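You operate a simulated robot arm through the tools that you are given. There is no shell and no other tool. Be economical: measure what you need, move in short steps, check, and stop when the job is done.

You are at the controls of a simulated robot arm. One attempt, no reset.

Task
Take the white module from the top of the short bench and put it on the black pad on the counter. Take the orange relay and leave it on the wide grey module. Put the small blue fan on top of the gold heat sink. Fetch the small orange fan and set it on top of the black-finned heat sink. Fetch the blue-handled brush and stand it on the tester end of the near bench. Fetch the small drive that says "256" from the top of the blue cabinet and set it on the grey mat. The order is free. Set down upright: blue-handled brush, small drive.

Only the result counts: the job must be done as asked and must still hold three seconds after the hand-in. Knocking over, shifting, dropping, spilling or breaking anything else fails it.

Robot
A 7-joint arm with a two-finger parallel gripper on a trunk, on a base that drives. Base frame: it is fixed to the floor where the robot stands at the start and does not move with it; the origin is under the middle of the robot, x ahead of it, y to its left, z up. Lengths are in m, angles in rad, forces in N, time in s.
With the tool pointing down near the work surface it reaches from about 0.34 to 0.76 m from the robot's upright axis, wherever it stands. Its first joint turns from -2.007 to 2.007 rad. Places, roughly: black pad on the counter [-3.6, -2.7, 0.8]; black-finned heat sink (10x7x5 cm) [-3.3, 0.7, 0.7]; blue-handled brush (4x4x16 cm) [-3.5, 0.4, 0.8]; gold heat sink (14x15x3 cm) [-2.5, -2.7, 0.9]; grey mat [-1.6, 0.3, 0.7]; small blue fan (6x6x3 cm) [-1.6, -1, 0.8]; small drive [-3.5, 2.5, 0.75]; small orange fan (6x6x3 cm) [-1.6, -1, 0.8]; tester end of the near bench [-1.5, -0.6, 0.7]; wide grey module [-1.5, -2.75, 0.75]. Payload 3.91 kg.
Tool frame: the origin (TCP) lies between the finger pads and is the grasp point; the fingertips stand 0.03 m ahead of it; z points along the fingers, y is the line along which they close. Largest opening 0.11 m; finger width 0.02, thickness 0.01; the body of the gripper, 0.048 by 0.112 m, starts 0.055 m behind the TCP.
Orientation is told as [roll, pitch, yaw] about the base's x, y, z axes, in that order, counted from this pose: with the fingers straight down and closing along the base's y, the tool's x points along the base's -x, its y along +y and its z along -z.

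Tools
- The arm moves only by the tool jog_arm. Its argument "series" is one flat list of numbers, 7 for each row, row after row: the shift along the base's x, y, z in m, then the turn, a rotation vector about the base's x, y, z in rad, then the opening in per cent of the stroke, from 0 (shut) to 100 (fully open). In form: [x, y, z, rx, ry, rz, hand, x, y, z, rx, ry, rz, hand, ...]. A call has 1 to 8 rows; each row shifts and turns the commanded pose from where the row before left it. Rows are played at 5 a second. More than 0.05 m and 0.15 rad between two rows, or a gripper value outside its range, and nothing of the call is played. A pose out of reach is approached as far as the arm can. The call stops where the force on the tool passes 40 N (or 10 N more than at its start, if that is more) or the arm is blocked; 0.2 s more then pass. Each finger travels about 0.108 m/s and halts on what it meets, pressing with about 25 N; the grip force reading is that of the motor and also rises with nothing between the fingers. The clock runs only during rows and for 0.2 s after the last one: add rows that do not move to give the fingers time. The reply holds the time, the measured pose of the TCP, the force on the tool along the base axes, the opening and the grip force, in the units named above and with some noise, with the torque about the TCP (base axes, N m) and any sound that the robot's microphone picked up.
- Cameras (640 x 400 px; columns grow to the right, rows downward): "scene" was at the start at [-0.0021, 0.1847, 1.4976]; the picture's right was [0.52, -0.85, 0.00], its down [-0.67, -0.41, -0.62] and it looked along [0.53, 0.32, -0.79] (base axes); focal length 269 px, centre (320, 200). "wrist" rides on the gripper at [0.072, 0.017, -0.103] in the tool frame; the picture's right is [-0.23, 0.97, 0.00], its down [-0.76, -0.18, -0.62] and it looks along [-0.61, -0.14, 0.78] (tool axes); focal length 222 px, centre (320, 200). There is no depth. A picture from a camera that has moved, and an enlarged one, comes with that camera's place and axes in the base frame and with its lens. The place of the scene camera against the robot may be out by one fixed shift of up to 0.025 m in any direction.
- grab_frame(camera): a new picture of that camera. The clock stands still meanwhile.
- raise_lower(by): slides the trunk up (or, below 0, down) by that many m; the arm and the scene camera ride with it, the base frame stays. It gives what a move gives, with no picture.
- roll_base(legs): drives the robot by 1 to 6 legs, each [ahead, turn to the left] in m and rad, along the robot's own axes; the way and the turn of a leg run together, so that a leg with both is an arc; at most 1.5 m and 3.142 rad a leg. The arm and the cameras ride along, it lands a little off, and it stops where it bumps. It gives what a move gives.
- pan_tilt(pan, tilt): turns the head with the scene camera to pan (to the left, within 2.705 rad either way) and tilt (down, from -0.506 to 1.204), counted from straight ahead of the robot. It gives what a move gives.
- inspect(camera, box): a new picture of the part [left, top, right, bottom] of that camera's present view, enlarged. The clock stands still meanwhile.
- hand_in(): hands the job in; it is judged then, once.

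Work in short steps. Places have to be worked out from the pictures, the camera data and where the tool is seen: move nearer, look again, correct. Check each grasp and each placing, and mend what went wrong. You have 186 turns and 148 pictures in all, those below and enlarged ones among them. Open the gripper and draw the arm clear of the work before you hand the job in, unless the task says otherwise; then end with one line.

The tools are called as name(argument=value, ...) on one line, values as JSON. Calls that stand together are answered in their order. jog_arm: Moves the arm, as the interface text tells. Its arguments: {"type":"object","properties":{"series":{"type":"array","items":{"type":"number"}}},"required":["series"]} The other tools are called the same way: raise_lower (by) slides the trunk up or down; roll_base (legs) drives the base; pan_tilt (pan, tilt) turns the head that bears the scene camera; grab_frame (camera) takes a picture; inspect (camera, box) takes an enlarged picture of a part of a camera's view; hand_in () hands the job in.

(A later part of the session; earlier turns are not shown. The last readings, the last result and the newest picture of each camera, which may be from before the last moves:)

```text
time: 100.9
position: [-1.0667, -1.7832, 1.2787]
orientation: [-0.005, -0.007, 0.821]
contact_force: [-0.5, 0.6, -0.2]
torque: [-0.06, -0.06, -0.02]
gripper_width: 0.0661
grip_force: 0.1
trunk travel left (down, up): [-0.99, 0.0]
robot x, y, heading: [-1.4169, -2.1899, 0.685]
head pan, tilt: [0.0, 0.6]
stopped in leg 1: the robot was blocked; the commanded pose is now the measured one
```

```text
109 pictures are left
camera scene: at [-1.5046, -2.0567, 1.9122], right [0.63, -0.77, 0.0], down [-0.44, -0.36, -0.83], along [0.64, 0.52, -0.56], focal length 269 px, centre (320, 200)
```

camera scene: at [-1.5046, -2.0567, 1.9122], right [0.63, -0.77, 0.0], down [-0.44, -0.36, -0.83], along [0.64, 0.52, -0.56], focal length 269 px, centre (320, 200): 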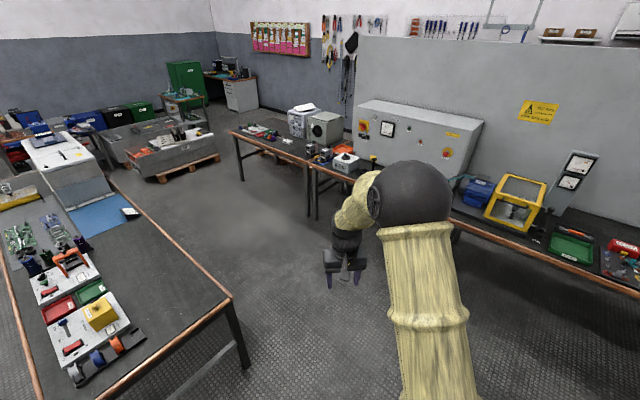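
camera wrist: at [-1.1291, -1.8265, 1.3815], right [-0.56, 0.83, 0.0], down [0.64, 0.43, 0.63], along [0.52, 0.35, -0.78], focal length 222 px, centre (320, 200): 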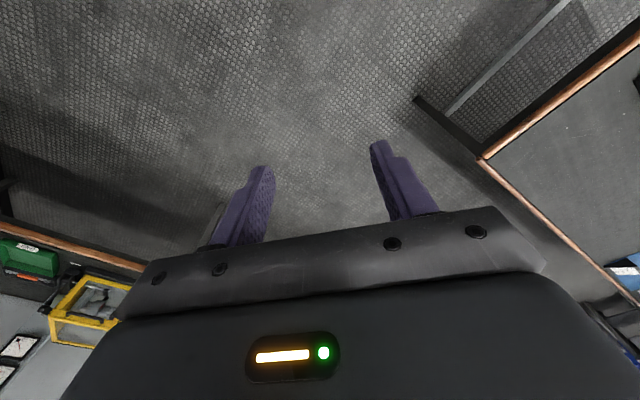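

Base's rear met the counter; pull ahead first, then turn toward the bench end.

roll_base(legs=[[0.25, 0], [0, 1.525], [0.38, 0], [0, -0.4]])

grab_frame(camera="wrist")

grab_frame(camera="scene")

```text
time: 109.6
position: [-1.654, -1.2272, 1.2796]
orientation: [0.0, -0.005, 1.927]
contact_force: [-0.6, 0.1, 0.1]
torque: [0.02, -0.02, -0.02]
gripper_width: 0.0658
grip_force: 0.0
trunk travel left (down, up): [-0.99, 0.0]
robot x, y, heading: [-1.4531, -1.7252, 1.794]
head pan, tilt: [0.0, 0.6]
```

```text
108 pictures are left
camera wrist: at [-1.6448, -1.3019, 1.3816], right [-0.99, -0.13, 0.0], down [-0.1, 0.77, 0.63], along [-0.08, 0.62, -0.78], focal length 222 px, centre (320, 200)
```

wrist: 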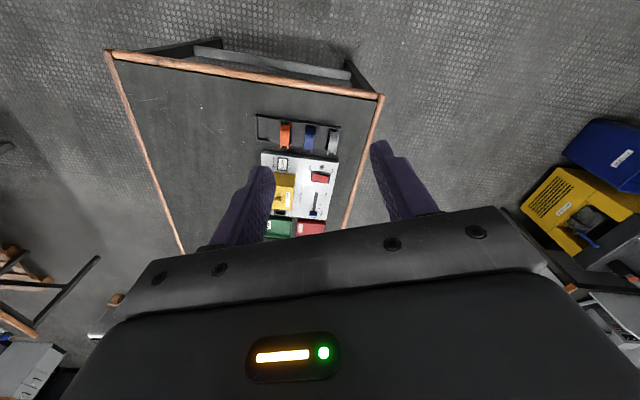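

```text
107 pictures are left
camera scene: at [-1.6138, -1.7386, 1.9128], right [0.97, 0.22, 0.0], down [0.13, -0.55, -0.82], along [-0.18, 0.8, -0.57], focal length 269 px, centre (320, 200)
```

scene: 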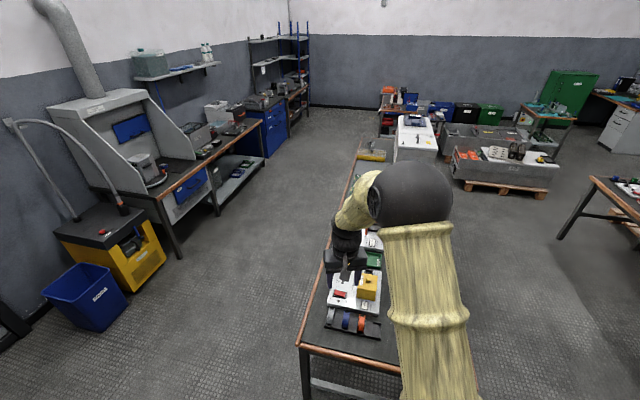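

Fans stand in a rack near (-1.64, -1.04). Align the gripper to close along x and go over the blue one, then look closer.

jog_arm(series=[0, 0.045, 0, 0, 0, -0.119, 66, 0.004, 0.045, 0, 0, 0, -0.119, 66, 0.004, 0.045, 0, 0, 0, -0.118, 66, 0, 0.04, 0, 0, 0, 0, 66, 0, 0, 0, 0, 0, 0, 66])

raise_lower(by=-0.3)

grab_frame(camera="wrist")

```text
time: 110.8
position: [-1.6462, -1.0539, 1.2815]
orientation: [-0.001, -0.009, 1.571]
contact_force: [0.4, -0.3, 0.0]
torque: [0.02, 0.01, 0.04]
gripper_width: 0.0723
grip_force: 0.0
trunk travel left (down, up): [-0.99, 0.0]
robot x, y, heading: [-1.4536, -1.7276, 1.796]
head pan, tilt: [0.0, 0.6]
```

```text
time: 113.8
position: [-1.6454, -1.0512, 0.9804]
orientation: [0.001, -0.008, 1.572]
contact_force: [0.2, 0.6, 0.5]
torque: [-0.01, 0.05, -0.02]
gripper_width: 0.0728
grip_force: 0.0
trunk travel left (down, up): [-0.69, 0.3]
robot x, y, heading: [-1.4548, -1.7274, 1.792]
head pan, tilt: [0.0, 0.6]
```

```text
106 pictures are left
camera wrist: at [-1.6629, -1.1254, 1.0822], right [-0.97, 0.23, 0.0], down [0.18, 0.76, 0.63], along [0.14, 0.61, -0.78], focal length 222 px, centre (320, 200)
```

wrist: 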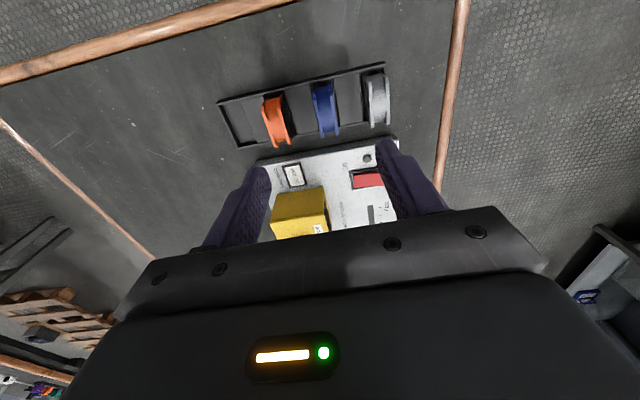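

Blue fan centre ≈ (-1.650, -1.039). Descend part way with a 52 mm opening.

jog_arm(series=[-0.004, 0.01, -0.04, 0, 0, 0, 50, 0, 0, -0.045, 0, 0, 0, 48, 0, 0, -0.03, 0, 0, 0, 48, 0, 0, 0, 0, 0, 0, 48])

grab_frame(camera="wrist")

```text
time: 114.8
position: [-1.6491, -1.0415, 0.8644]
orientation: [0.0, -0.008, 1.573]
contact_force: [0.1, -0.6, 0.8]
torque: [0.0, 0.0, -0.01]
gripper_width: 0.0527
grip_force: 0.0
trunk travel left (down, up): [-0.69, 0.3]
robot x, y, heading: [-1.4491, -1.726, 1.79]
head pan, tilt: [0.0, 0.6]
```

```text
105 pictures are left
camera wrist: at [-1.6671, -1.1155, 0.9667], right [-0.97, 0.23, 0.0], down [0.18, 0.76, 0.63], along [0.14, 0.61, -0.78], focal length 222 px, centre (320, 200)
```

wrist: 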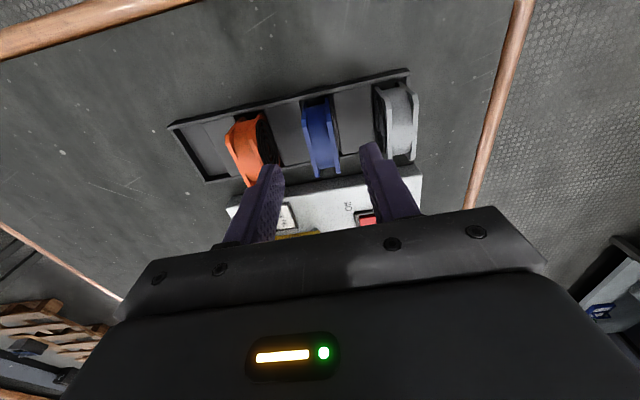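

Aligned. Descend to z≈0.77 and close.

jog_arm(series=[-0.002, 0.006, -0.035, 0, 0, 0, 48, 0, 0, -0.035, 0, 0, 0, 48, 0, 0, -0.025, 0, 0, 0, 48, 0, 0, 0, 0, 0, 0, 48])

grab_frame(camera="wrist")

```text
time: 115.8
position: [-1.6539, -1.0345, 0.7702]
orientation: [0.0, -0.007, 1.572]
contact_force: [-0.9, -0.5, 0.2]
torque: [-0.01, 0.0, 0.01]
gripper_width: 0.0529
grip_force: 0.1
trunk travel left (down, up): [-0.69, 0.3]
robot x, y, heading: [-1.4521, -1.7264, 1.791]
head pan, tilt: [0.0, 0.6]
```

```text
104 pictures are left
camera wrist: at [-1.6704, -1.1096, 0.8724], right [-0.97, 0.23, 0.0], down [0.18, 0.76, 0.63], along [0.14, 0.61, -0.78], focal length 222 px, centre (320, 200)
```

wrist: 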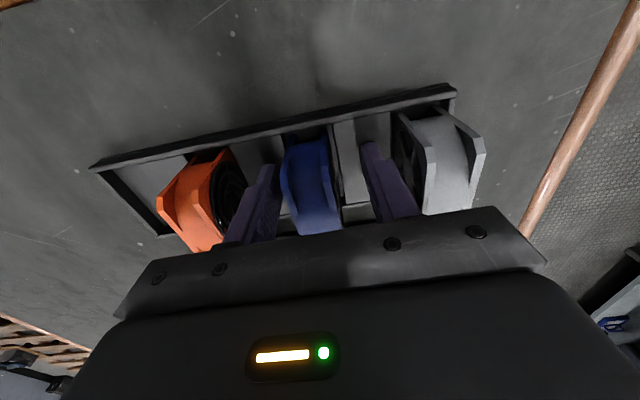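

Fingers straddle the blue fan cleanly. Close and lift.

jog_arm(series=[0, 0, 0, 0, 0, 0, 25, 0, 0, 0, 0, 0, 0, 10, 0, 0, 0, 0, 0, 0, 10, 0, 0, 0.03, 0, 0, 0, 10, 0, 0, 0.045, 0, 0, 0, 10, 0, 0, 0.045, 0, 0, 0, 10, 0, 0, 0.045, 0, 0, 0, 10])

grab_frame(camera="wrist")

```text
time: 117.4
position: [-1.6514, -1.0343, 0.9364]
orientation: [-0.002, -0.008, 1.573]
contact_force: [0.1, -0.4, -0.8]
torque: [-0.03, 0.0, 0.0]
gripper_width: 0.0245
grip_force: 25.3
trunk travel left (down, up): [-0.69, 0.3]
robot x, y, heading: [-1.4496, -1.725, 1.794]
head pan, tilt: [0.0, 0.6]
```

```text
103 pictures are left
camera wrist: at [-1.6691, -1.1081, 1.0381], right [-0.97, 0.23, 0.0], down [0.18, 0.76, 0.63], along [0.14, 0.61, -0.78], focal length 222 px, centre (320, 200)
```

wrist: 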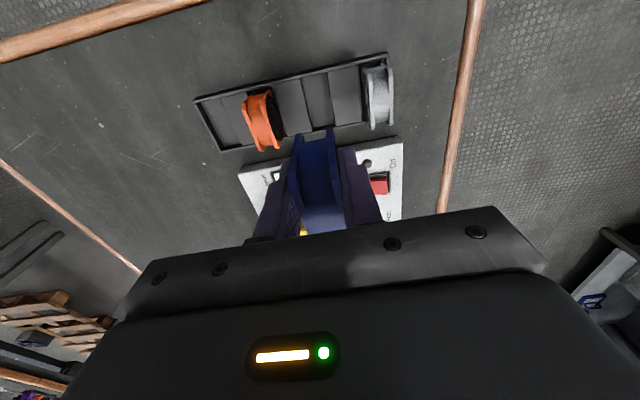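

Blue fan held. Raise and drive to the gold heat sink section of the counter.

raise_lower(by=0.3)

roll_base(legs=[[0, 1.604], [1.085, 0], [0, 1.314]])

pan_tilt(pan=-0.3, tilt=0.8)

grab_frame(camera="wrist")

grab_frame(camera="scene")

```text
time: 120.4
position: [-1.6525, -1.0332, 1.2347]
orientation: [0.001, -0.008, 1.571]
contact_force: [1.1, -0.3, 0.7]
torque: [-0.02, -0.03, -0.02]
gripper_width: 0.0244
grip_force: 25.1
trunk travel left (down, up): [-0.99, 0.0]
robot x, y, heading: [-1.4491, -1.7283, 1.796]
head pan, tilt: [0.0, 0.6]
```

```text
time: 133.3
position: [-2.4599, -2.7403, 1.2359]
orientation: [0.0, -0.008, -1.78]
contact_force: [0.4, 0.7, -0.4]
torque: [-0.01, 0.01, 0.01]
gripper_width: 0.0245
grip_force: 24.9
trunk travel left (down, up): [-0.99, 0.0]
robot x, y, heading: [-2.5156, -2.0219, -1.556]
head pan, tilt: [0.0, 0.6]
```

```text
time: 134.1
position: [-2.4593, -2.7415, 1.236]
orientation: [0.001, -0.007, -1.779]
contact_force: [-0.2, -0.3, -1.4]
torque: [0.01, -0.02, -0.01]
gripper_width: 0.0246
grip_force: 24.4
trunk travel left (down, up): [-0.99, 0.0]
robot x, y, heading: [-2.5145, -2.0239, -1.556]
head pan, tilt: [-0.3, 0.799]
```

```text
102 pictures are left
camera wrist: at [-2.4277, -2.6733, 1.3375], right [0.91, -0.42, 0.0], down [-0.33, -0.7, 0.63], along [-0.27, -0.57, -0.78], focal length 222 px, centre (320, 200)
```

wrist: 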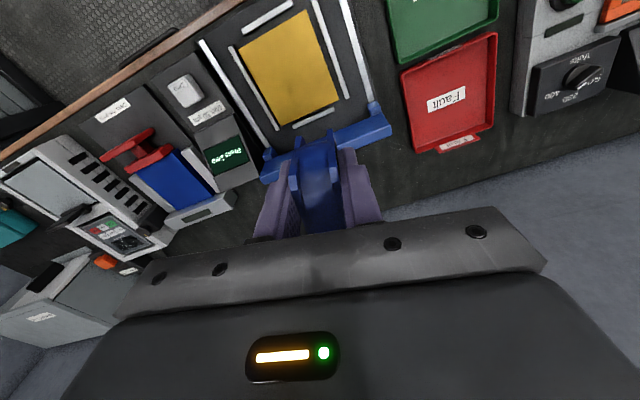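

```text
101 pictures are left
camera scene: at [-2.3888, -2.0458, 1.896], right [-0.96, 0.28, 0.0], down [0.2, 0.69, -0.7], along [-0.2, -0.67, -0.72], focal length 269 px, centre (320, 200)
```

scene: 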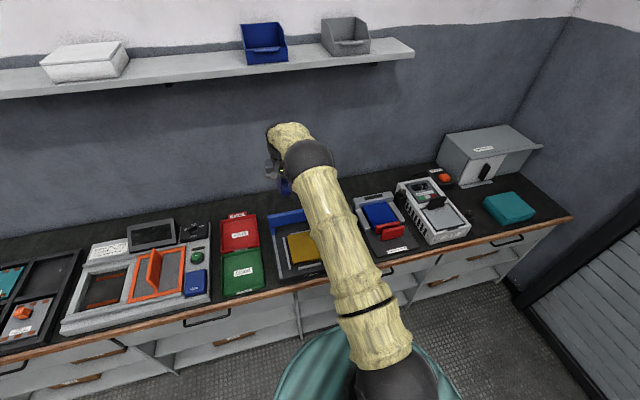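

Zoom in on the gold heat sink to see its top surface, and locate the black pad.

inspect(camera="wrist", box=[180, 0, 400, 140])

inspect(camera="scene", box=[340, 120, 600, 290])

```text
2.86 times, centred on (290, 70) of wrist
camera zoom: at [-2.4277, -2.6733, 1.3375], right [0.91, -0.42, 0.0], down [-0.33, -0.7, 0.63], along [-0.27, -0.57, -0.78], focal length 635 px, centre (406, 571)
```

zoom: 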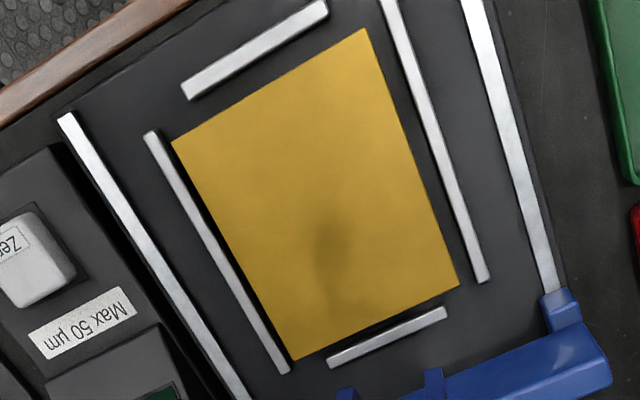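

```text
2.35 times, centred on (470, 205) of scene
camera zoom: at [-2.3888, -2.0458, 1.896], right [-0.96, 0.28, 0.0], down [0.2, 0.69, -0.7], along [-0.2, -0.67, -0.72], focal length 632 px, centre (-33, 188)
```

zoom: 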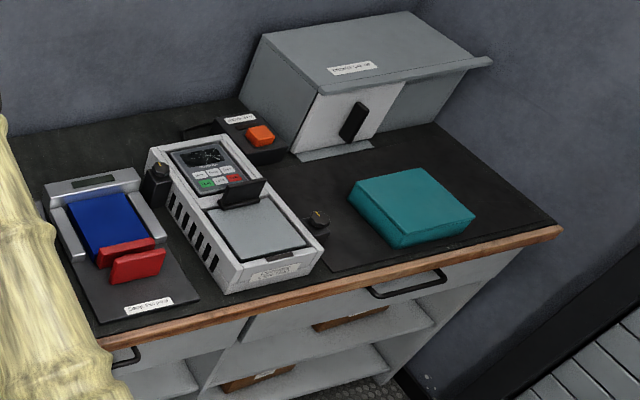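

Gold top is flat, centre ≈ (-2.51, -2.718), z≈0.85. Align yaw, go over it, and lower the trunk.

jog_arm(series=[-0.025, 0.013, 0, 0, 0, 0.105, 10, -0.025, 0.013, 0, 0, 0, 0.104, 10, 0, 0, 0, 0, 0, 0, 10])

raise_lower(by=-0.25)

grab_frame(camera="wrist")

```text
time: 134.9
position: [-2.5088, -2.7134, 1.2335]
orientation: [0.0, -0.006, -1.567]
contact_force: [0.8, -1.0, -0.3]
torque: [0.03, 0.03, 0.03]
gripper_width: 0.0245
grip_force: 24.7
trunk travel left (down, up): [-0.99, 0.0]
robot x, y, heading: [-2.5096, -2.0241, -1.555]
head pan, tilt: [-0.3, 0.799]
```

```text
time: 137.4
position: [-2.5095, -2.7136, 0.985]
orientation: [-0.001, -0.007, -1.569]
contact_force: [0.0, -0.3, -1.3]
torque: [0.02, -0.02, 0.02]
gripper_width: 0.0244
grip_force: 24.8
trunk travel left (down, up): [-0.74, 0.25]
robot x, y, heading: [-2.5123, -2.0213, -1.558]
head pan, tilt: [-0.3, 0.799]
```

```text
98 pictures are left
camera wrist: at [-2.4927, -2.6405, 1.0872], right [0.97, -0.23, 0.0], down [-0.18, -0.76, 0.63], along [-0.14, -0.61, -0.78], focal length 222 px, centre (320, 200)
```

wrist: 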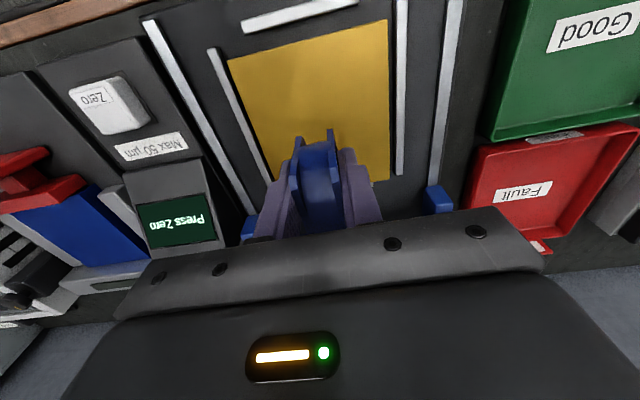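

Gold centre ≈ (-2.507, -2.725), top z≈0.86. Descend slowly until contact (expect z≈0.905).

jog_arm(series=[0.001, -0.008, -0.04, 0, 0, 0, 10, 0, 0, -0.02, 0, 0, 0, 10, 0, 0, -0.008, 0, 0, 0, 10, 0, 0, -0.006, 0, 0, 0, 10, 0, 0, -0.006, 0, 0, 0, 10, 0, 0, -0.006, 0, 0, 0, 10])

grab_frame(camera="wrist")

```text
time: 138.8
position: [-2.5072, -2.7248, 0.9093]
orientation: [0.001, -0.022, -1.57]
contact_force: [-0.2, 3.5, 18.9]
torque: [0.44, -0.01, 0.0]
gripper_width: 0.0246
grip_force: 25.0
trunk travel left (down, up): [-0.74, 0.25]
robot x, y, heading: [-2.5153, -2.0237, -1.55]
head pan, tilt: [-0.3, 0.799]
stopped in row 6: the force on the tool passed its limit (the readings are from after the stop); the commanded pose is now the measured one
```

```text
97 pictures are left
camera wrist: at [-2.4909, -2.6503, 1.0109], right [0.97, -0.23, 0.01], down [-0.18, -0.75, 0.64], along [-0.14, -0.62, -0.77], focal length 222 px, centre (320, 200)
```

wrist: 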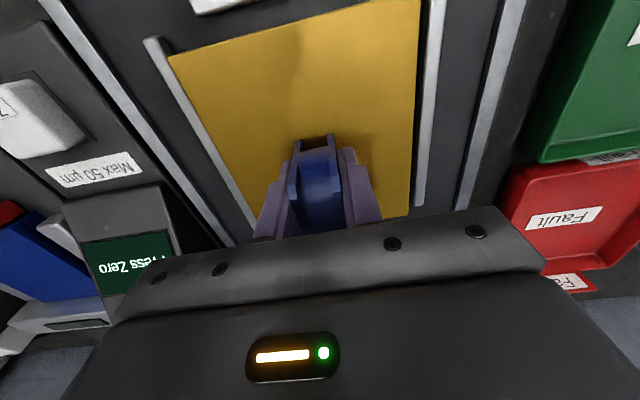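

Fan is seated. Relieve 3 mm, open, and lift.

jog_arm(series=[0, 0, 0.003, 0, 0, 0, 10, 0, 0, 0, 0, 0, 0, 30, 0, 0, 0, 0, 0, 0, 50, 0, 0, 0.03, 0, 0, 0, 50, 0, 0, 0.04, 0, 0, 0, 50, 0, 0, 0.04, 0, 0, 0, 50])

grab_frame(camera="wrist")

```text
time: 140.2
position: [-2.5078, -2.7228, 1.0201]
orientation: [0.0, -0.017, -1.571]
contact_force: [1.0, 0.3, -0.5]
torque: [-0.03, 0.0, 0.0]
gripper_width: 0.055
grip_force: 0.1
trunk travel left (down, up): [-0.74, 0.25]
robot x, y, heading: [-2.5119, -2.0216, -1.558]
head pan, tilt: [-0.3, 0.799]
```

```text
96 pictures are left
camera wrist: at [-2.4916, -2.6499, 1.1217], right [0.97, -0.23, 0.0], down [-0.18, -0.75, 0.64], along [-0.14, -0.62, -0.77], focal length 222 px, centre (320, 200)
```

wrist: 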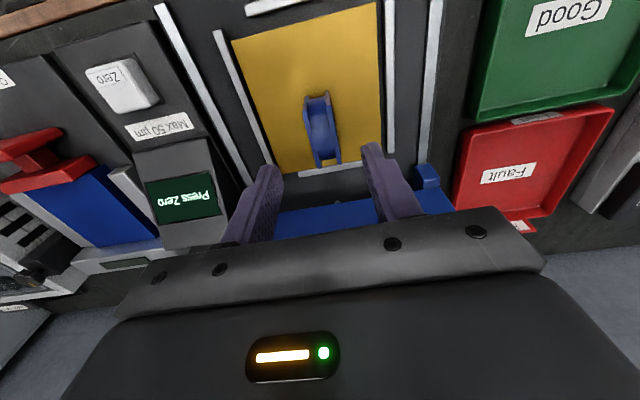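

Blue fan stands on the gold heat sink. Raise and return to the near-bench end for the orange fan.

raise_lower(by=0.25)

roll_base(legs=[[0, 1.85], [1.0, 0], [0, 1.3]])

grab_frame(camera="wrist")

```text
time: 142.8
position: [-2.5073, -2.7245, 1.2693]
orientation: [0.002, -0.017, -1.569]
contact_force: [-0.4, -0.8, 0.4]
torque: [0.0, -0.02, 0.0]
gripper_width: 0.0549
grip_force: 0.1
trunk travel left (down, up): [-0.99, 0.0]
robot x, y, heading: [-2.5086, -2.0262, -1.55]
head pan, tilt: [-0.3, 0.799]
```

```text
time: 155.7
position: [-1.5655, -1.0232, 1.2699]
orientation: [0.001, -0.019, 1.583]
contact_force: [-0.1, -0.3, -0.1]
torque: [-0.01, 0.01, 0.01]
gripper_width: 0.0549
grip_force: 0.0
trunk travel left (down, up): [-0.99, 0.0]
robot x, y, heading: [-1.5531, -1.7302, 1.602]
head pan, tilt: [-0.3, 0.799]
```

```text
95 pictures are left
camera wrist: at [-1.5817, -1.0986, 1.3708], right [-0.98, 0.22, 0.0], down [0.17, 0.75, 0.64], along [0.13, 0.62, -0.77], focal length 222 px, centre (320, 200)
```

wrist: 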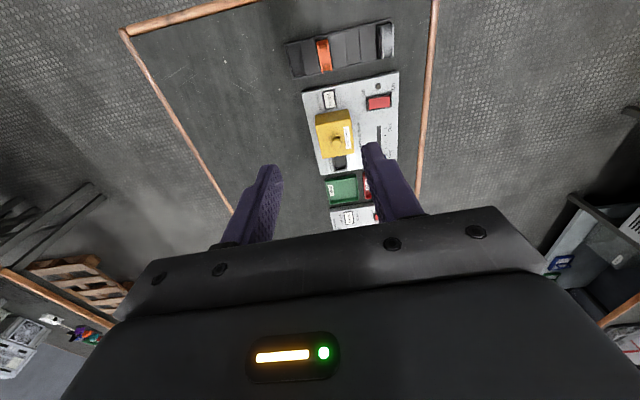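

Orange fan at (-1.581, -1.034). Correct tilt, align, lower.

jog_arm(series=[-0.015, -0.011, 0, -0.019, 0, -0.012, 48, 0, 0, 0, 0, 0, 0, 48])

raise_lower(by=-0.35)

grab_frame(camera="wrist")

```text
time: 156.3
position: [-1.5799, -1.0354, 1.2713]
orientation: [0.0, 0.002, 1.569]
contact_force: [1.0, 0.1, -0.3]
torque: [-0.02, 0.02, 0.05]
gripper_width: 0.053
grip_force: 0.0
trunk travel left (down, up): [-0.99, 0.0]
robot x, y, heading: [-1.5539, -1.7265, 1.6]
head pan, tilt: [-0.3, 0.799]
```

```text
time: 159.7
position: [-1.5804, -1.0354, 0.9201]
orientation: [0.0, 0.002, 1.572]
contact_force: [0.2, -1.4, 0.5]
torque: [0.03, -0.01, 0.0]
gripper_width: 0.0528
grip_force: 0.0
trunk travel left (down, up): [-0.64, 0.35]
robot x, y, heading: [-1.5538, -1.7234, 1.595]
head pan, tilt: [-0.3, 0.799]
```

```text
94 pictures are left
camera wrist: at [-1.5976, -1.1078, 1.0232], right [-0.97, 0.23, 0.0], down [0.18, 0.76, 0.62], along [0.14, 0.61, -0.78], focal length 222 px, centre (320, 200)
```

wrist: 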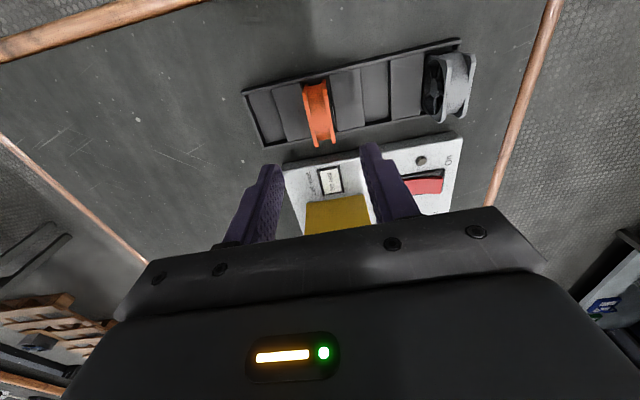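

Aligned within ~3 mm. Descend to 0.77, then close and lift.

jog_arm(series=[-0.003, 0.001, -0.045, 0, 0, 0, 48, 0, 0, -0.045, 0, 0, 0, 48, 0, 0, -0.03, 0, 0, 0, 48, 0, 0, -0.03, 0, 0, 0, 48, 0, 0, 0, 0, 0, 0, 48])

jog_arm(series=[0, 0, 0, 0, 0, 0, 25, 0, 0, 0, 0, 0, 0, 10, 0, 0, 0, 0, 0, 0, 10, 0, 0, 0.03, 0, 0, 0, 10, 0, 0, 0.045, 0, 0, 0, 10, 0, 0, 0.045, 0, 0, 0, 10, 0, 0, 0.045, 0, 0, 0, 10])

grab_frame(camera="wrist")

```text
time: 160.9
position: [-1.5826, -1.0312, 0.7705]
orientation: [-0.001, 0.003, 1.572]
contact_force: [0.9, 0.7, -0.4]
torque: [0.0, -0.02, -0.02]
gripper_width: 0.053
grip_force: 0.0
trunk travel left (down, up): [-0.64, 0.35]
robot x, y, heading: [-1.5556, -1.7222, 1.602]
head pan, tilt: [-0.3, 0.799]
```

```text
time: 162.5
position: [-1.5832, -1.033, 0.9363]
orientation: [-0.001, 0.004, 1.571]
contact_force: [-0.1, -0.5, -0.6]
torque: [0.01, -0.03, 0.04]
gripper_width: 0.0245
grip_force: 24.5
trunk travel left (down, up): [-0.64, 0.35]
robot x, y, heading: [-1.552, -1.7245, 1.596]
head pan, tilt: [-0.3, 0.799]
```

```text
93 pictures are left
camera wrist: at [-1.5997, -1.1056, 1.039], right [-0.97, 0.23, 0.0], down [0.18, 0.76, 0.62], along [0.14, 0.61, -0.78], focal length 222 px, centre (320, 200)
```

wrist: 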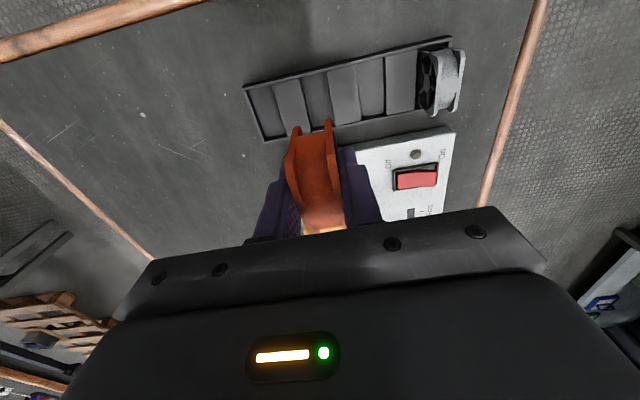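

Orange fan held. Raise and drive around to the far bench (black heat sink at (-3.3, 0.7)).

raise_lower(by=0.35)

roll_base(legs=[[0, 1.32], [1.0, 0], [0, -1.35], [1.1, 0], [1.0, 0], [0, 1.57]])

pan_tilt(pan=0.0, tilt=0.7)

grab_frame(camera="wrist")

grab_frame(camera="scene")

```text
time: 165.9
position: [-1.5819, -1.0321, 1.2865]
orientation: [-0.001, 0.003, 1.569]
contact_force: [-0.3, 0.3, -1.1]
torque: [0.01, -0.02, 0.0]
gripper_width: 0.0243
grip_force: 25.0
trunk travel left (down, up): [-0.99, 0.0]
robot x, y, heading: [-1.5552, -1.7224, 1.599]
head pan, tilt: [-0.3, 0.799]
```

```text
time: 191.6
position: [-3.2565, 0.5766, 1.2849]
orientation: [0.001, 0.001, 3.139]
contact_force: [-0.3, 0.2, -1.1]
torque: [0.02, -0.02, 0.04]
gripper_width: 0.0246
grip_force: 24.5
trunk travel left (down, up): [-0.99, 0.0]
robot x, y, heading: [-2.5676, 0.6026, -3.112]
head pan, tilt: [-0.3, 0.799]
```

```text
time: 192.4
position: [-3.2576, 0.5772, 1.2867]
orientation: [0.001, 0.002, 3.141]
contact_force: [-0.1, -0.2, -0.8]
torque: [0.02, -0.02, 0.0]
gripper_width: 0.0246
grip_force: 25.3
trunk travel left (down, up): [-0.99, 0.0]
robot x, y, heading: [-2.5621, 0.6047, -3.116]
head pan, tilt: [0.0, 0.7]
```

```text
92 pictures are left
camera wrist: at [-3.1859, 0.5597, 1.3882], right [-0.23, -0.97, 0.0], down [-0.76, 0.18, 0.62], along [-0.61, 0.14, -0.78], focal length 222 px, centre (320, 200)
```

wrist: 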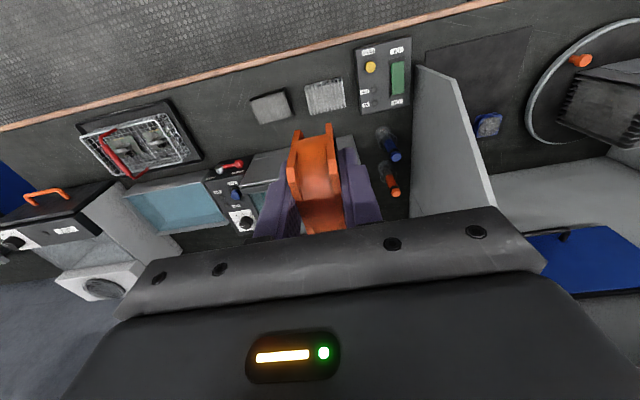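

```text
91 pictures are left
camera scene: at [-2.5928, 0.4442, 1.9042], right [-0.03, 1.0, 0.0], down [0.64, 0.02, -0.76], along [-0.76, -0.02, -0.64], focal length 269 px, centre (320, 200)
```

scene: 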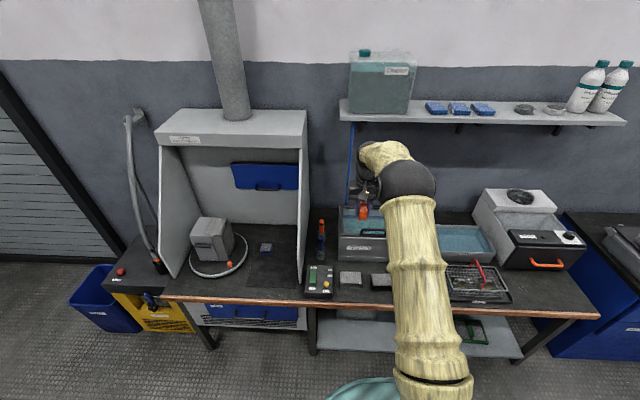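

Zoom on the two heat sinks and the brushes.

inspect(camera="wrist", box=[230, 40, 430, 165])

inspect(camera="scene", box=[290, 200, 450, 300])

```text
3.20 times, centred on (330, 102) of wrist
camera zoom: at [-3.1859, 0.5597, 1.3882], right [-0.23, -0.97, 0.0], down [-0.76, 0.18, 0.62], along [-0.61, 0.14, -0.78], focal length 711 px, centre (288, 512)
```

zoom: 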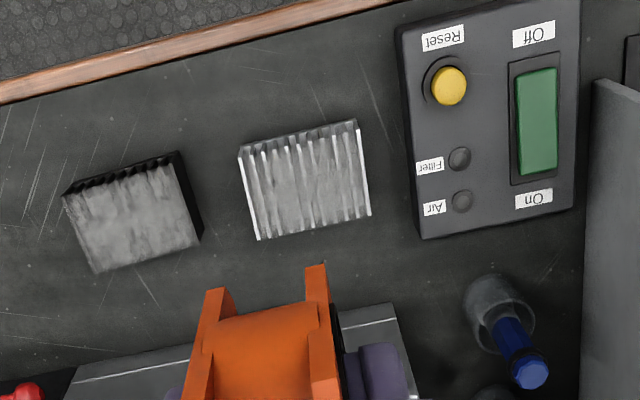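

```text
4.00 times, centred on (370, 250) of scene
camera zoom: at [-2.5928, 0.4442, 1.9042], right [-0.03, 1.0, 0.0], down [0.64, 0.02, -0.76], along [-0.76, -0.02, -0.64], focal length 1075 px, centre (120, 0)
```

zoom: 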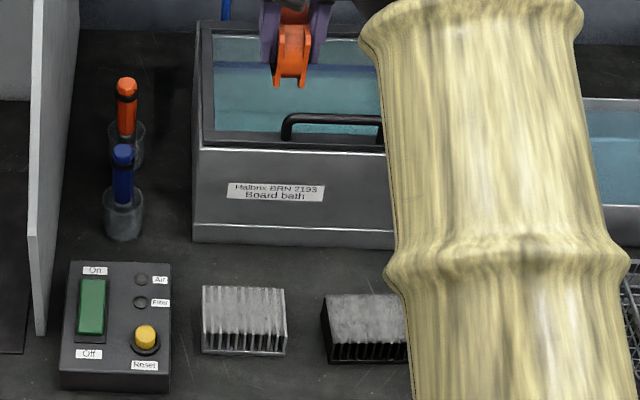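

Black-finned sink top centre ≈ (-3.333, 0.722), fins along x. I'll rotate the fan 90° so it crosses several fins, and move above the sink.

jog_arm(series=[-0.025, 0.045, 0, 0, 0, 0.14, 10, -0.025, 0.045, 0, 0, 0, 0.14, 10, -0.025, 0.045, 0, 0, 0, 0.14, 10, 0, 0.01, 0, 0, 0, 0.14, 10, 0, 0, 0, 0, 0, 0.14, 10, 0, 0, 0, 0, 0, 0.14, 10, 0, 0, 0, 0, 0, 0.14, 10, 0, 0, 0, 0, 0, 0.14, 10])

jog_arm(series=[0, 0, 0, 0, 0, 0.14, 10, 0, 0, 0, 0, 0, 0.14, 10, 0, 0, 0, 0, 0, 0.13, 10, 0, 0, 0, 0, 0, 0, 10])

grab_frame(camera="wrist")

```text
refused: row 1 steps farther than a row can; nothing moved
```

```text
time: 193.4
position: [-3.2568, 0.5766, 1.2859]
orientation: [0.001, 0.002, -2.731]
contact_force: [0.3, -0.5, -0.6]
torque: [-0.04, -0.03, -0.02]
gripper_width: 0.0244
grip_force: 25.5
trunk travel left (down, up): [-0.99, 0.0]
robot x, y, heading: [-2.5628, 0.6007, -3.113]
head pan, tilt: [0.0, 0.7]
```

```text
88 pictures are left
camera wrist: at [-3.1849, 0.5905, 1.3886], right [0.18, -0.98, 0.0], down [-0.77, -0.14, 0.62], along [-0.61, -0.11, -0.78], focal length 222 px, centre (320, 200)
```

wrist: 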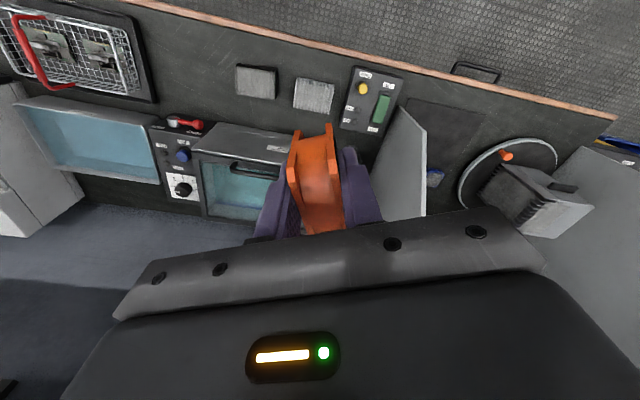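

Continue rotation and translation with smaller steps.

jog_arm(series=[-0.012, 0.02, 0, 0, 0, 0.145, 10, -0.012, 0.02, 0, 0, 0, 0.145, 10, -0.012, 0.02, 0, 0, 0, 0.145, 10, -0.012, 0.02, 0, 0, 0, 0.145, 10, -0.012, 0.02, 0, 0, 0, 0.145, 10, -0.012, 0.02, 0, 0, 0, 0.145, 10, -0.004, 0.025, 0, 0, 0, 0.145, 10, 0, 0, 0, 0, 0, 0.145, 10])

raise_lower(by=-0.3)

grab_frame(camera="wrist")

```text
time: 195.2
position: [-3.3122, 0.7225, 1.2843]
orientation: [0.003, 0.002, -1.571]
contact_force: [0.2, -0.5, -1.5]
torque: [-0.02, 0.02, -0.02]
gripper_width: 0.0245
grip_force: 25.1
out of reach, approached as far as the arm can: row 6, 7
trunk travel left (down, up): [-0.99, 0.0]
robot x, y, heading: [-2.5641, 0.6055, -3.114]
head pan, tilt: [0.0, 0.7]
```

```text
time: 198.2
position: [-3.3119, 0.7223, 0.9846]
orientation: [0.0, 0.001, -1.573]
contact_force: [-0.2, 0.6, -0.4]
torque: [0.04, -0.01, 0.02]
gripper_width: 0.0243
grip_force: 25.3
trunk travel left (down, up): [-0.69, 0.3]
robot x, y, heading: [-2.5649, 0.6022, -3.114]
head pan, tilt: [0.0, 0.7]
```

```text
87 pictures are left
camera wrist: at [-3.2949, 0.794, 1.0876], right [0.97, -0.23, 0.0], down [-0.18, -0.76, 0.62], along [-0.14, -0.61, -0.78], focal length 222 px, centre (320, 200)
```

wrist: 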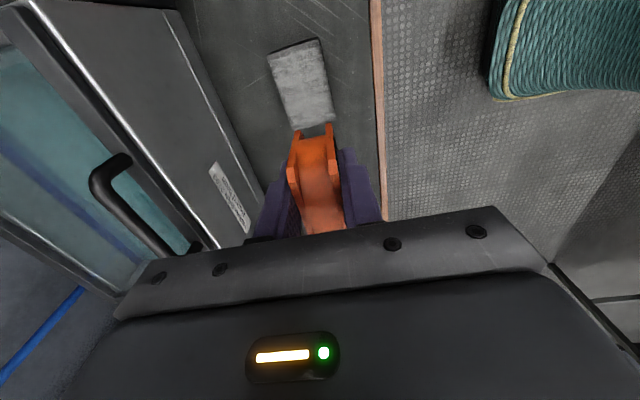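

Sink centre ≈ (-3.330, 0.732). I'm at the reach limit, so pull the arm in 0.1 m and drive 0.1 m closer.

jog_arm(series=[0.045, 0.004, 0, 0, 0, 0, 10, 0.045, 0.004, 0, 0, 0, 0, 10, 0, 0, 0, 0, 0, 0, 10])

roll_base(legs=[[0.11, 0]])

grab_frame(camera="wrist")

```text
time: 199.0
position: [-3.3049, 0.7445, 0.9962]
orientation: [0.003, 0.0, -1.573]
contact_force: [-0.5, 0.8, -0.5]
torque: [0.01, -0.01, -0.03]
gripper_width: 0.0245
grip_force: 24.7
out of reach, approached as far as the arm can: row 1, 2
trunk travel left (down, up): [-0.69, 0.3]
robot x, y, heading: [-2.5636, 0.6073, -3.114]
head pan, tilt: [0.0, 0.7]
```

```text
time: 200.2
position: [-3.4176, 0.7382, 0.9948]
orientation: [0.002, 0.003, -1.568]
contact_force: [0.7, 0.5, -0.8]
torque: [0.0, -0.01, -0.01]
gripper_width: 0.0245
grip_force: 25.0
trunk travel left (down, up): [-0.69, 0.3]
robot x, y, heading: [-2.6779, 0.6036, -3.11]
head pan, tilt: [0.0, 0.7]
```

```text
86 pictures are left
camera wrist: at [-3.4016, 0.8097, 1.0988], right [0.97, -0.23, 0.0], down [-0.18, -0.76, 0.62], along [-0.14, -0.61, -0.78], focal length 222 px, centre (320, 200)
```

wrist: 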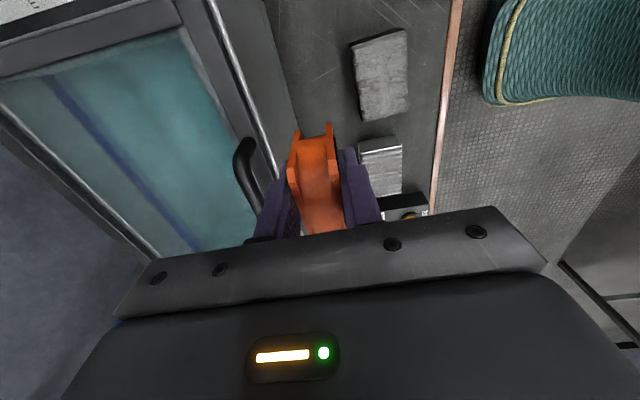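

Now move +x by ~0.09 above the sink.

jog_arm(series=[0.045, 0, 0, 0, 0, 0, 10, 0.045, 0, 0, 0, 0, 0, 10, 0, 0, 0, 0, 0, 0, 10])

grab_frame(camera="wrist")

```text
time: 201.0
position: [-3.4125, 0.7541, 1.0068]
orientation: [0.004, -0.001, -1.57]
contact_force: [-0.5, -0.1, 0.1]
torque: [0.0, -0.02, 0.01]
gripper_width: 0.0245
grip_force: 24.6
out of reach, approached as far as the arm can: row 1, 2
trunk travel left (down, up): [-0.69, 0.3]
robot x, y, heading: [-2.6741, 0.5983, -3.114]
head pan, tilt: [0.0, 0.7]
```

```text
85 pictures are left
camera wrist: at [-3.3956, 0.8253, 1.109], right [0.97, -0.23, 0.0], down [-0.18, -0.76, 0.62], along [-0.14, -0.61, -0.78], focal length 222 px, centre (320, 200)
```

wrist: 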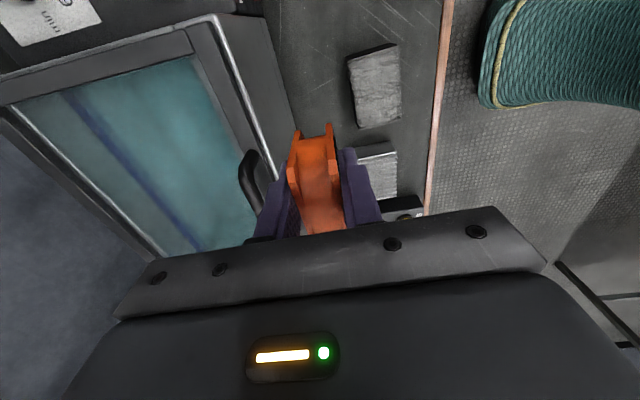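

The wrist is at a joint limit. Rotate back ~45° (fan diagonal over fins is just as stable).

jog_arm(series=[0, 0, 0, 0, 0, -0.145, 10, 0, 0, 0, 0, 0, -0.145, 10, 0, 0, 0, 0, 0, -0.145, 10, 0, 0, 0, 0, 0, -0.145, 10, 0, 0, 0, 0, 0, -0.145, 10, 0.03, 0, 0, 0, 0, 0, 10, 0, 0, 0, 0, 0, 0, 10])

```text
time: 202.6
position: [-3.4087, 0.759, 1.0121]
orientation: [0.002, 0.002, -2.295]
contact_force: [0.0, 0.5, -0.2]
torque: [-0.02, -0.03, -0.01]
gripper_width: 0.0245
grip_force: 25.0
out of reach, approached as far as the arm can: row 6
trunk travel left (down, up): [-0.69, 0.3]
robot x, y, heading: [-2.6754, 0.6062, -3.11]
head pan, tilt: [0.0, 0.7]
```

Probe: rotate further back to the original relative yaw and then move inward.

jog_arm(series=[0, 0, 0, 0, 0, -0.145, 10, 0, 0, 0, 0, 0, -0.145, 10, 0, 0, 0, 0, 0, -0.145, 10, 0, 0, 0, 0, 0, -0.145, 10, 0, 0, 0, 0, 0, -0.145, 10, 0.02, 0, 0, 0, 0, 0, 10, 0.02, 0, 0, 0, 0, 0, 10, 0, 0, 0, 0, 0, 0, 10])

grab_frame(camera="scene")

```text
time: 204.4
position: [-3.4081, 0.7624, 1.0146]
orientation: [0.004, 0.003, -3.02]
contact_force: [0.7, -0.5, -0.9]
torque: [0.01, 0.0, 0.04]
gripper_width: 0.0246
grip_force: 25.3
out of reach, approached as far as the arm can: row 6, 7
trunk travel left (down, up): [-0.69, 0.3]
robot x, y, heading: [-2.6752, 0.6029, -3.112]
head pan, tilt: [0.0, 0.7]
```

```text
84 pictures are left
camera scene: at [-2.7031, 0.4408, 1.6042], right [-0.03, 1.0, 0.0], down [0.64, 0.02, -0.76], along [-0.76, -0.02, -0.64], focal length 269 px, centre (320, 200)
```

scene: 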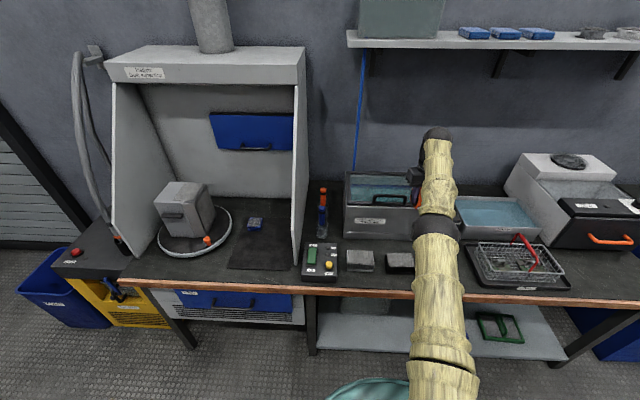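

The arm is stretched straight (singular). Move tangentially along a chord (−y), which forces the elbow to bend.

jog_arm(series=[0, -0.045, 0.01, 0, 0, 0, 10, 0, -0.045, 0, 0, 0, 0, 10, 0, -0.045, 0, 0, 0, 0, 10, 0, -0.045, 0, 0, 0, 0, 10, 0.02, 0, 0, 0, 0, 0, 10, 0.03, 0, 0, 0, 0, 0, 10, 0.03, 0, 0, 0, 0, 0, 10])

```text
time: 206.0
position: [-3.423, 0.5838, 1.0377]
orientation: [0.0, 0.002, -3.018]
contact_force: [-0.5, -0.5, -0.9]
torque: [-0.01, 0.02, -0.01]
gripper_width: 0.0244
grip_force: 24.6
out of reach, approached as far as the arm can: row 1, 2, 3, 5, 6, 7
trunk travel left (down, up): [-0.69, 0.3]
robot x, y, heading: [-2.677, 0.5976, -3.111]
head pan, tilt: [0.0, 0.7]
```

Try a sustained inward pull with several rows.

jog_arm(series=[0.049, 0, 0, 0, 0, 0, 10, 0.049, 0, 0, 0, 0, 0, 10, 0.049, 0, 0, 0, 0, 0, 10, 0.049, 0, 0, 0, 0, 0, 10, 0, 0, 0, 0, 0, 0, 10, 0, 0, 0, 0, 0, 0, 10])

```text
time: 207.4
position: [-3.4177, 0.5815, 1.0605]
orientation: [0.002, 0.001, -3.021]
contact_force: [-0.6, 0.4, -0.8]
torque: [0.0, 0.0, 0.02]
gripper_width: 0.0247
grip_force: 24.3
out of reach, approached as far as the arm can: row 1, 2, 3, 4
trunk travel left (down, up): [-0.69, 0.3]
robot x, y, heading: [-2.6745, 0.6048, -3.109]
head pan, tilt: [0.0, 0.7]
```

Raise the trunk 0.25 for clearance, then jog the TCP down relative to the shoulder, which should bend the elbow.

raise_lower(by=0.25)

jog_arm(series=[0, 0, -0.045, 0, 0, 0, 10, 0, 0, -0.045, 0, 0, 0, 10, 0, 0, -0.045, 0, 0, 0, 10, 0, 0, -0.045, 0, 0, 0, 10, 0.02, 0, 0, 0, 0, 0, 10, 0.03, 0, 0, 0, 0, 0, 10, 0.03, 0, 0, 0, 0, 0, 10])

```text
time: 210.0
position: [-3.4181, 0.581, 1.3099]
orientation: [0.003, 0.002, -3.019]
contact_force: [-0.1, 0.4, -0.6]
torque: [0.0, -0.03, 0.0]
gripper_width: 0.0246
grip_force: 24.9
trunk travel left (down, up): [-0.94, 0.05]
robot x, y, heading: [-2.6797, 0.6037, -3.109]
head pan, tilt: [0.0, 0.7]
```

```text
time: 211.6
position: [-3.4352, 0.5817, 1.1326]
orientation: [0.002, 0.002, -3.02]
contact_force: [-0.3, 0.2, -1.2]
torque: [0.01, 0.02, 0.0]
gripper_width: 0.0246
grip_force: 24.8
out of reach, approached as far as the arm can: row 1, 2, 3, 5, 6, 7
trunk travel left (down, up): [-0.94, 0.05]
robot x, y, heading: [-2.6762, 0.6025, -3.111]
head pan, tilt: [0.0, 0.7]
```

Continue down to z≈1.0 then attempt inward again.

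jog_arm(series=[0, 0, -0.045, 0, 0, 0, 10, 0, 0, -0.045, 0, 0, 0, 10, 0, 0, -0.04, 0, 0, 0, 10, 0.02, 0, 0, 0, 0, 0, 10, 0.03, 0, 0, 0, 0, 0, 10, 0, 0, 0, 0, 0, 0, 10])

```text
time: 213.0
position: [-3.4192, 0.5793, 0.9962]
orientation: [0.001, 0.002, -3.02]
contact_force: [-0.5, 0.2, -0.7]
torque: [0.02, -0.02, -0.02]
gripper_width: 0.0245
grip_force: 24.8
out of reach, approached as far as the arm can: row 2, 3, 4, 5
trunk travel left (down, up): [-0.94, 0.05]
robot x, y, heading: [-2.6756, 0.6021, -3.11]
head pan, tilt: [0.0, 0.7]
```

Use very small inward steps first (the elbow must swing a lot for a small radial change).

jog_arm(series=[0.001, 0, 0.001, 0, 0, 0, 10, 0.001, 0, 0.001, 0, 0, 0, 10, 0.002, 0, 0.001, 0, 0, 0, 10, 0.003, 0, 0, 0, 0, 0, 10, 0.005, 0, 0, 0, 0, 0, 10, 0.008, 0, 0, 0, 0, 0, 10, 0.012, 0, 0, 0, 0, 0, 10, 0.02, 0, 0, 0, 0, 0, 10])

```text
time: 214.8
position: [-3.4206, 0.5797, 0.9985]
orientation: [0.001, 0.005, -3.021]
contact_force: [-0.3, -0.2, -1.1]
torque: [0.02, 0.05, -0.02]
gripper_width: 0.0245
grip_force: 24.9
out of reach, approached as far as the arm can: row 3, 4, 5, 6, 7, 8
trunk travel left (down, up): [-0.94, 0.05]
robot x, y, heading: [-2.6763, 0.5987, -3.107]
head pan, tilt: [0.0, 0.7]
```

Look at the arm's shape from the head.

grab_frame(camera="scene")

```text
83 pictures are left
camera scene: at [-2.7032, 0.4407, 1.8542], right [-0.03, 1.0, 0.0], down [0.64, 0.02, -0.76], along [-0.76, -0.02, -0.64], focal length 269 px, centre (320, 200)
```

scene: 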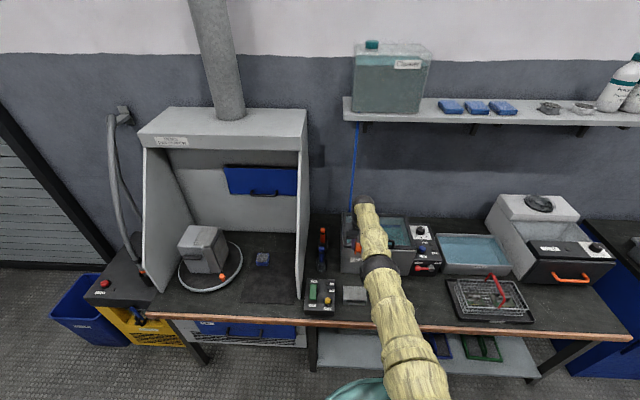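

Combine tangential and inward motion in the same row so the elbow gets a bending gradient.

jog_arm(series=[0.015, 0, 0.045, 0, 0, 0, 10, 0.015, 0, 0.045, 0, 0, 0, 10, 0.02, 0, 0.045, 0, 0, 0, 10, 0.02, 0, 0.045, 0, 0, 0, 10, 0.02, 0, -0.045, 0, 0, 0, 10, 0.02, 0, -0.045, 0, 0, 0, 10, 0.02, 0, -0.045, 0, 0, 0, 10, 0, 0, 0, 0, 0, 0, 10])

```text
time: 216.6
position: [-3.4276, 0.5739, 1.0363]
orientation: [0.004, 0.005, -3.019]
contact_force: [-0.3, -0.3, -0.4]
torque: [-0.03, 0.02, -0.02]
gripper_width: 0.0248
grip_force: 25.3
out of reach, approached as far as the arm can: row 1, 2, 3, 4, 5, 6, 7
trunk travel left (down, up): [-0.94, 0.05]
robot x, y, heading: [-2.6769, 0.6054, -3.115]
head pan, tilt: [0.0, 0.7]
```

Try tool tilt: fingers toward the robot (ry negative) with TCP inward, then tilt back.

jog_arm(series=[0.03, 0, 0, 0, -0.14, 0, 10, 0.03, 0, 0, 0, -0.14, 0, 10, 0.03, 0, 0, 0, -0.14, 0, 10, 0, 0, 0, 0, 0, 0, 10])

```text
time: 217.6
position: [-3.3402, 0.5765, 1.0328]
orientation: [0.058, 0.42, -3.008]
contact_force: [0.3, -0.2, -0.4]
torque: [0.01, -0.02, 0.0]
gripper_width: 0.0243
grip_force: 25.0
out of reach, approached as far as the arm can: row 3
trunk travel left (down, up): [-0.94, 0.05]
robot x, y, heading: [-2.6765, 0.6029, -3.114]
head pan, tilt: [0.0, 0.7]
```

Now tilt back in place with small steps.

jog_arm(series=[0.005, 0, 0, 0, 0.05, 0, 10, 0.005, 0, 0, 0, 0.05, 0, 10, 0.0, 0, 0, 0, 0.05, 0, 10, 0.0, 0, 0, 0, 0.05, 0, 10, 0.0, 0, 0, 0, 0.1, 0, 10, 0.0, 0, 0, 0, 0.12, 0, 10, 0, 0, 0, 0, 0, 0, 10])

```text
time: 219.2
position: [-3.4232, 0.5727, 1.0136]
orientation: [0.001, 0.005, -3.021]
contact_force: [0.3, -0.1, -1.0]
torque: [-0.02, -0.01, -0.01]
gripper_width: 0.0246
grip_force: 24.7
out of reach, approached as far as the arm can: row 1, 2, 3, 4, 5, 6
trunk travel left (down, up): [-0.94, 0.05]
robot x, y, heading: [-2.6794, 0.5967, -3.11]
head pan, tilt: [0.0, 0.7]
```

The arm is locked straight, but base, trunk and tangential motion suffice for placing. Rotate to a diagonal yaw and shift +y, then back the base to bring the fan over the sink.

jog_arm(series=[0, 0.033, 0, 0, 0, 0.144, 10, 0, 0.033, 0, 0, 0, 0.144, 10, 0.003, 0.033, 0, 0, 0, 0.144, 10, 0.004, 0.033, 0, 0, 0, 0.144, 10, 0.005, 0.03, 0, 0, 0, 0.144, 10, 0, 0, 0, 0, 0, 0, 10])

roll_base(legs=[[-0.08, 0]])

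grab_frame(camera="wrist")

```text
time: 220.6
position: [-3.4119, 0.7343, 1.0123]
orientation: [0.003, 0.004, -2.298]
contact_force: [0.0, -0.8, -0.5]
torque: [0.0, -0.02, 0.01]
gripper_width: 0.0245
grip_force: 25.3
trunk travel left (down, up): [-0.94, 0.05]
robot x, y, heading: [-2.6761, 0.6037, -3.11]
head pan, tilt: [0.0, 0.7]
```

```text
time: 221.6
position: [-3.3321, 0.737, 1.0134]
orientation: [0.002, 0.001, -2.299]
contact_force: [-0.2, 0.1, -0.9]
torque: [-0.01, -0.01, 0.03]
gripper_width: 0.0244
grip_force: 24.5
trunk travel left (down, up): [-0.94, 0.05]
robot x, y, heading: [-2.5951, 0.6034, -3.11]
head pan, tilt: [0.0, 0.7]
```

```text
82 pictures are left
camera wrist: at [-3.2705, 0.7792, 1.1156], right [0.58, -0.82, 0.0], down [-0.64, -0.45, 0.62], along [-0.51, -0.36, -0.78], focal length 222 px, centre (320, 200)
```

wrist: 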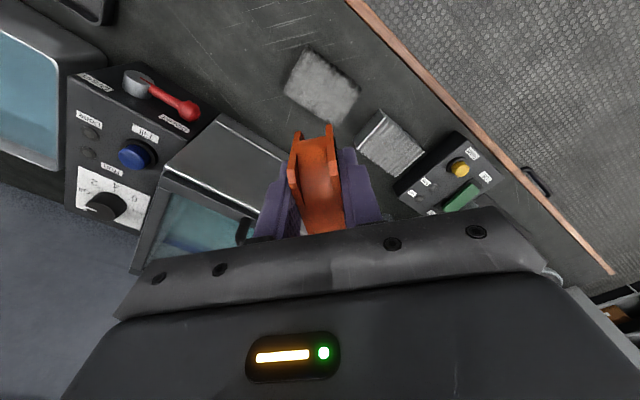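

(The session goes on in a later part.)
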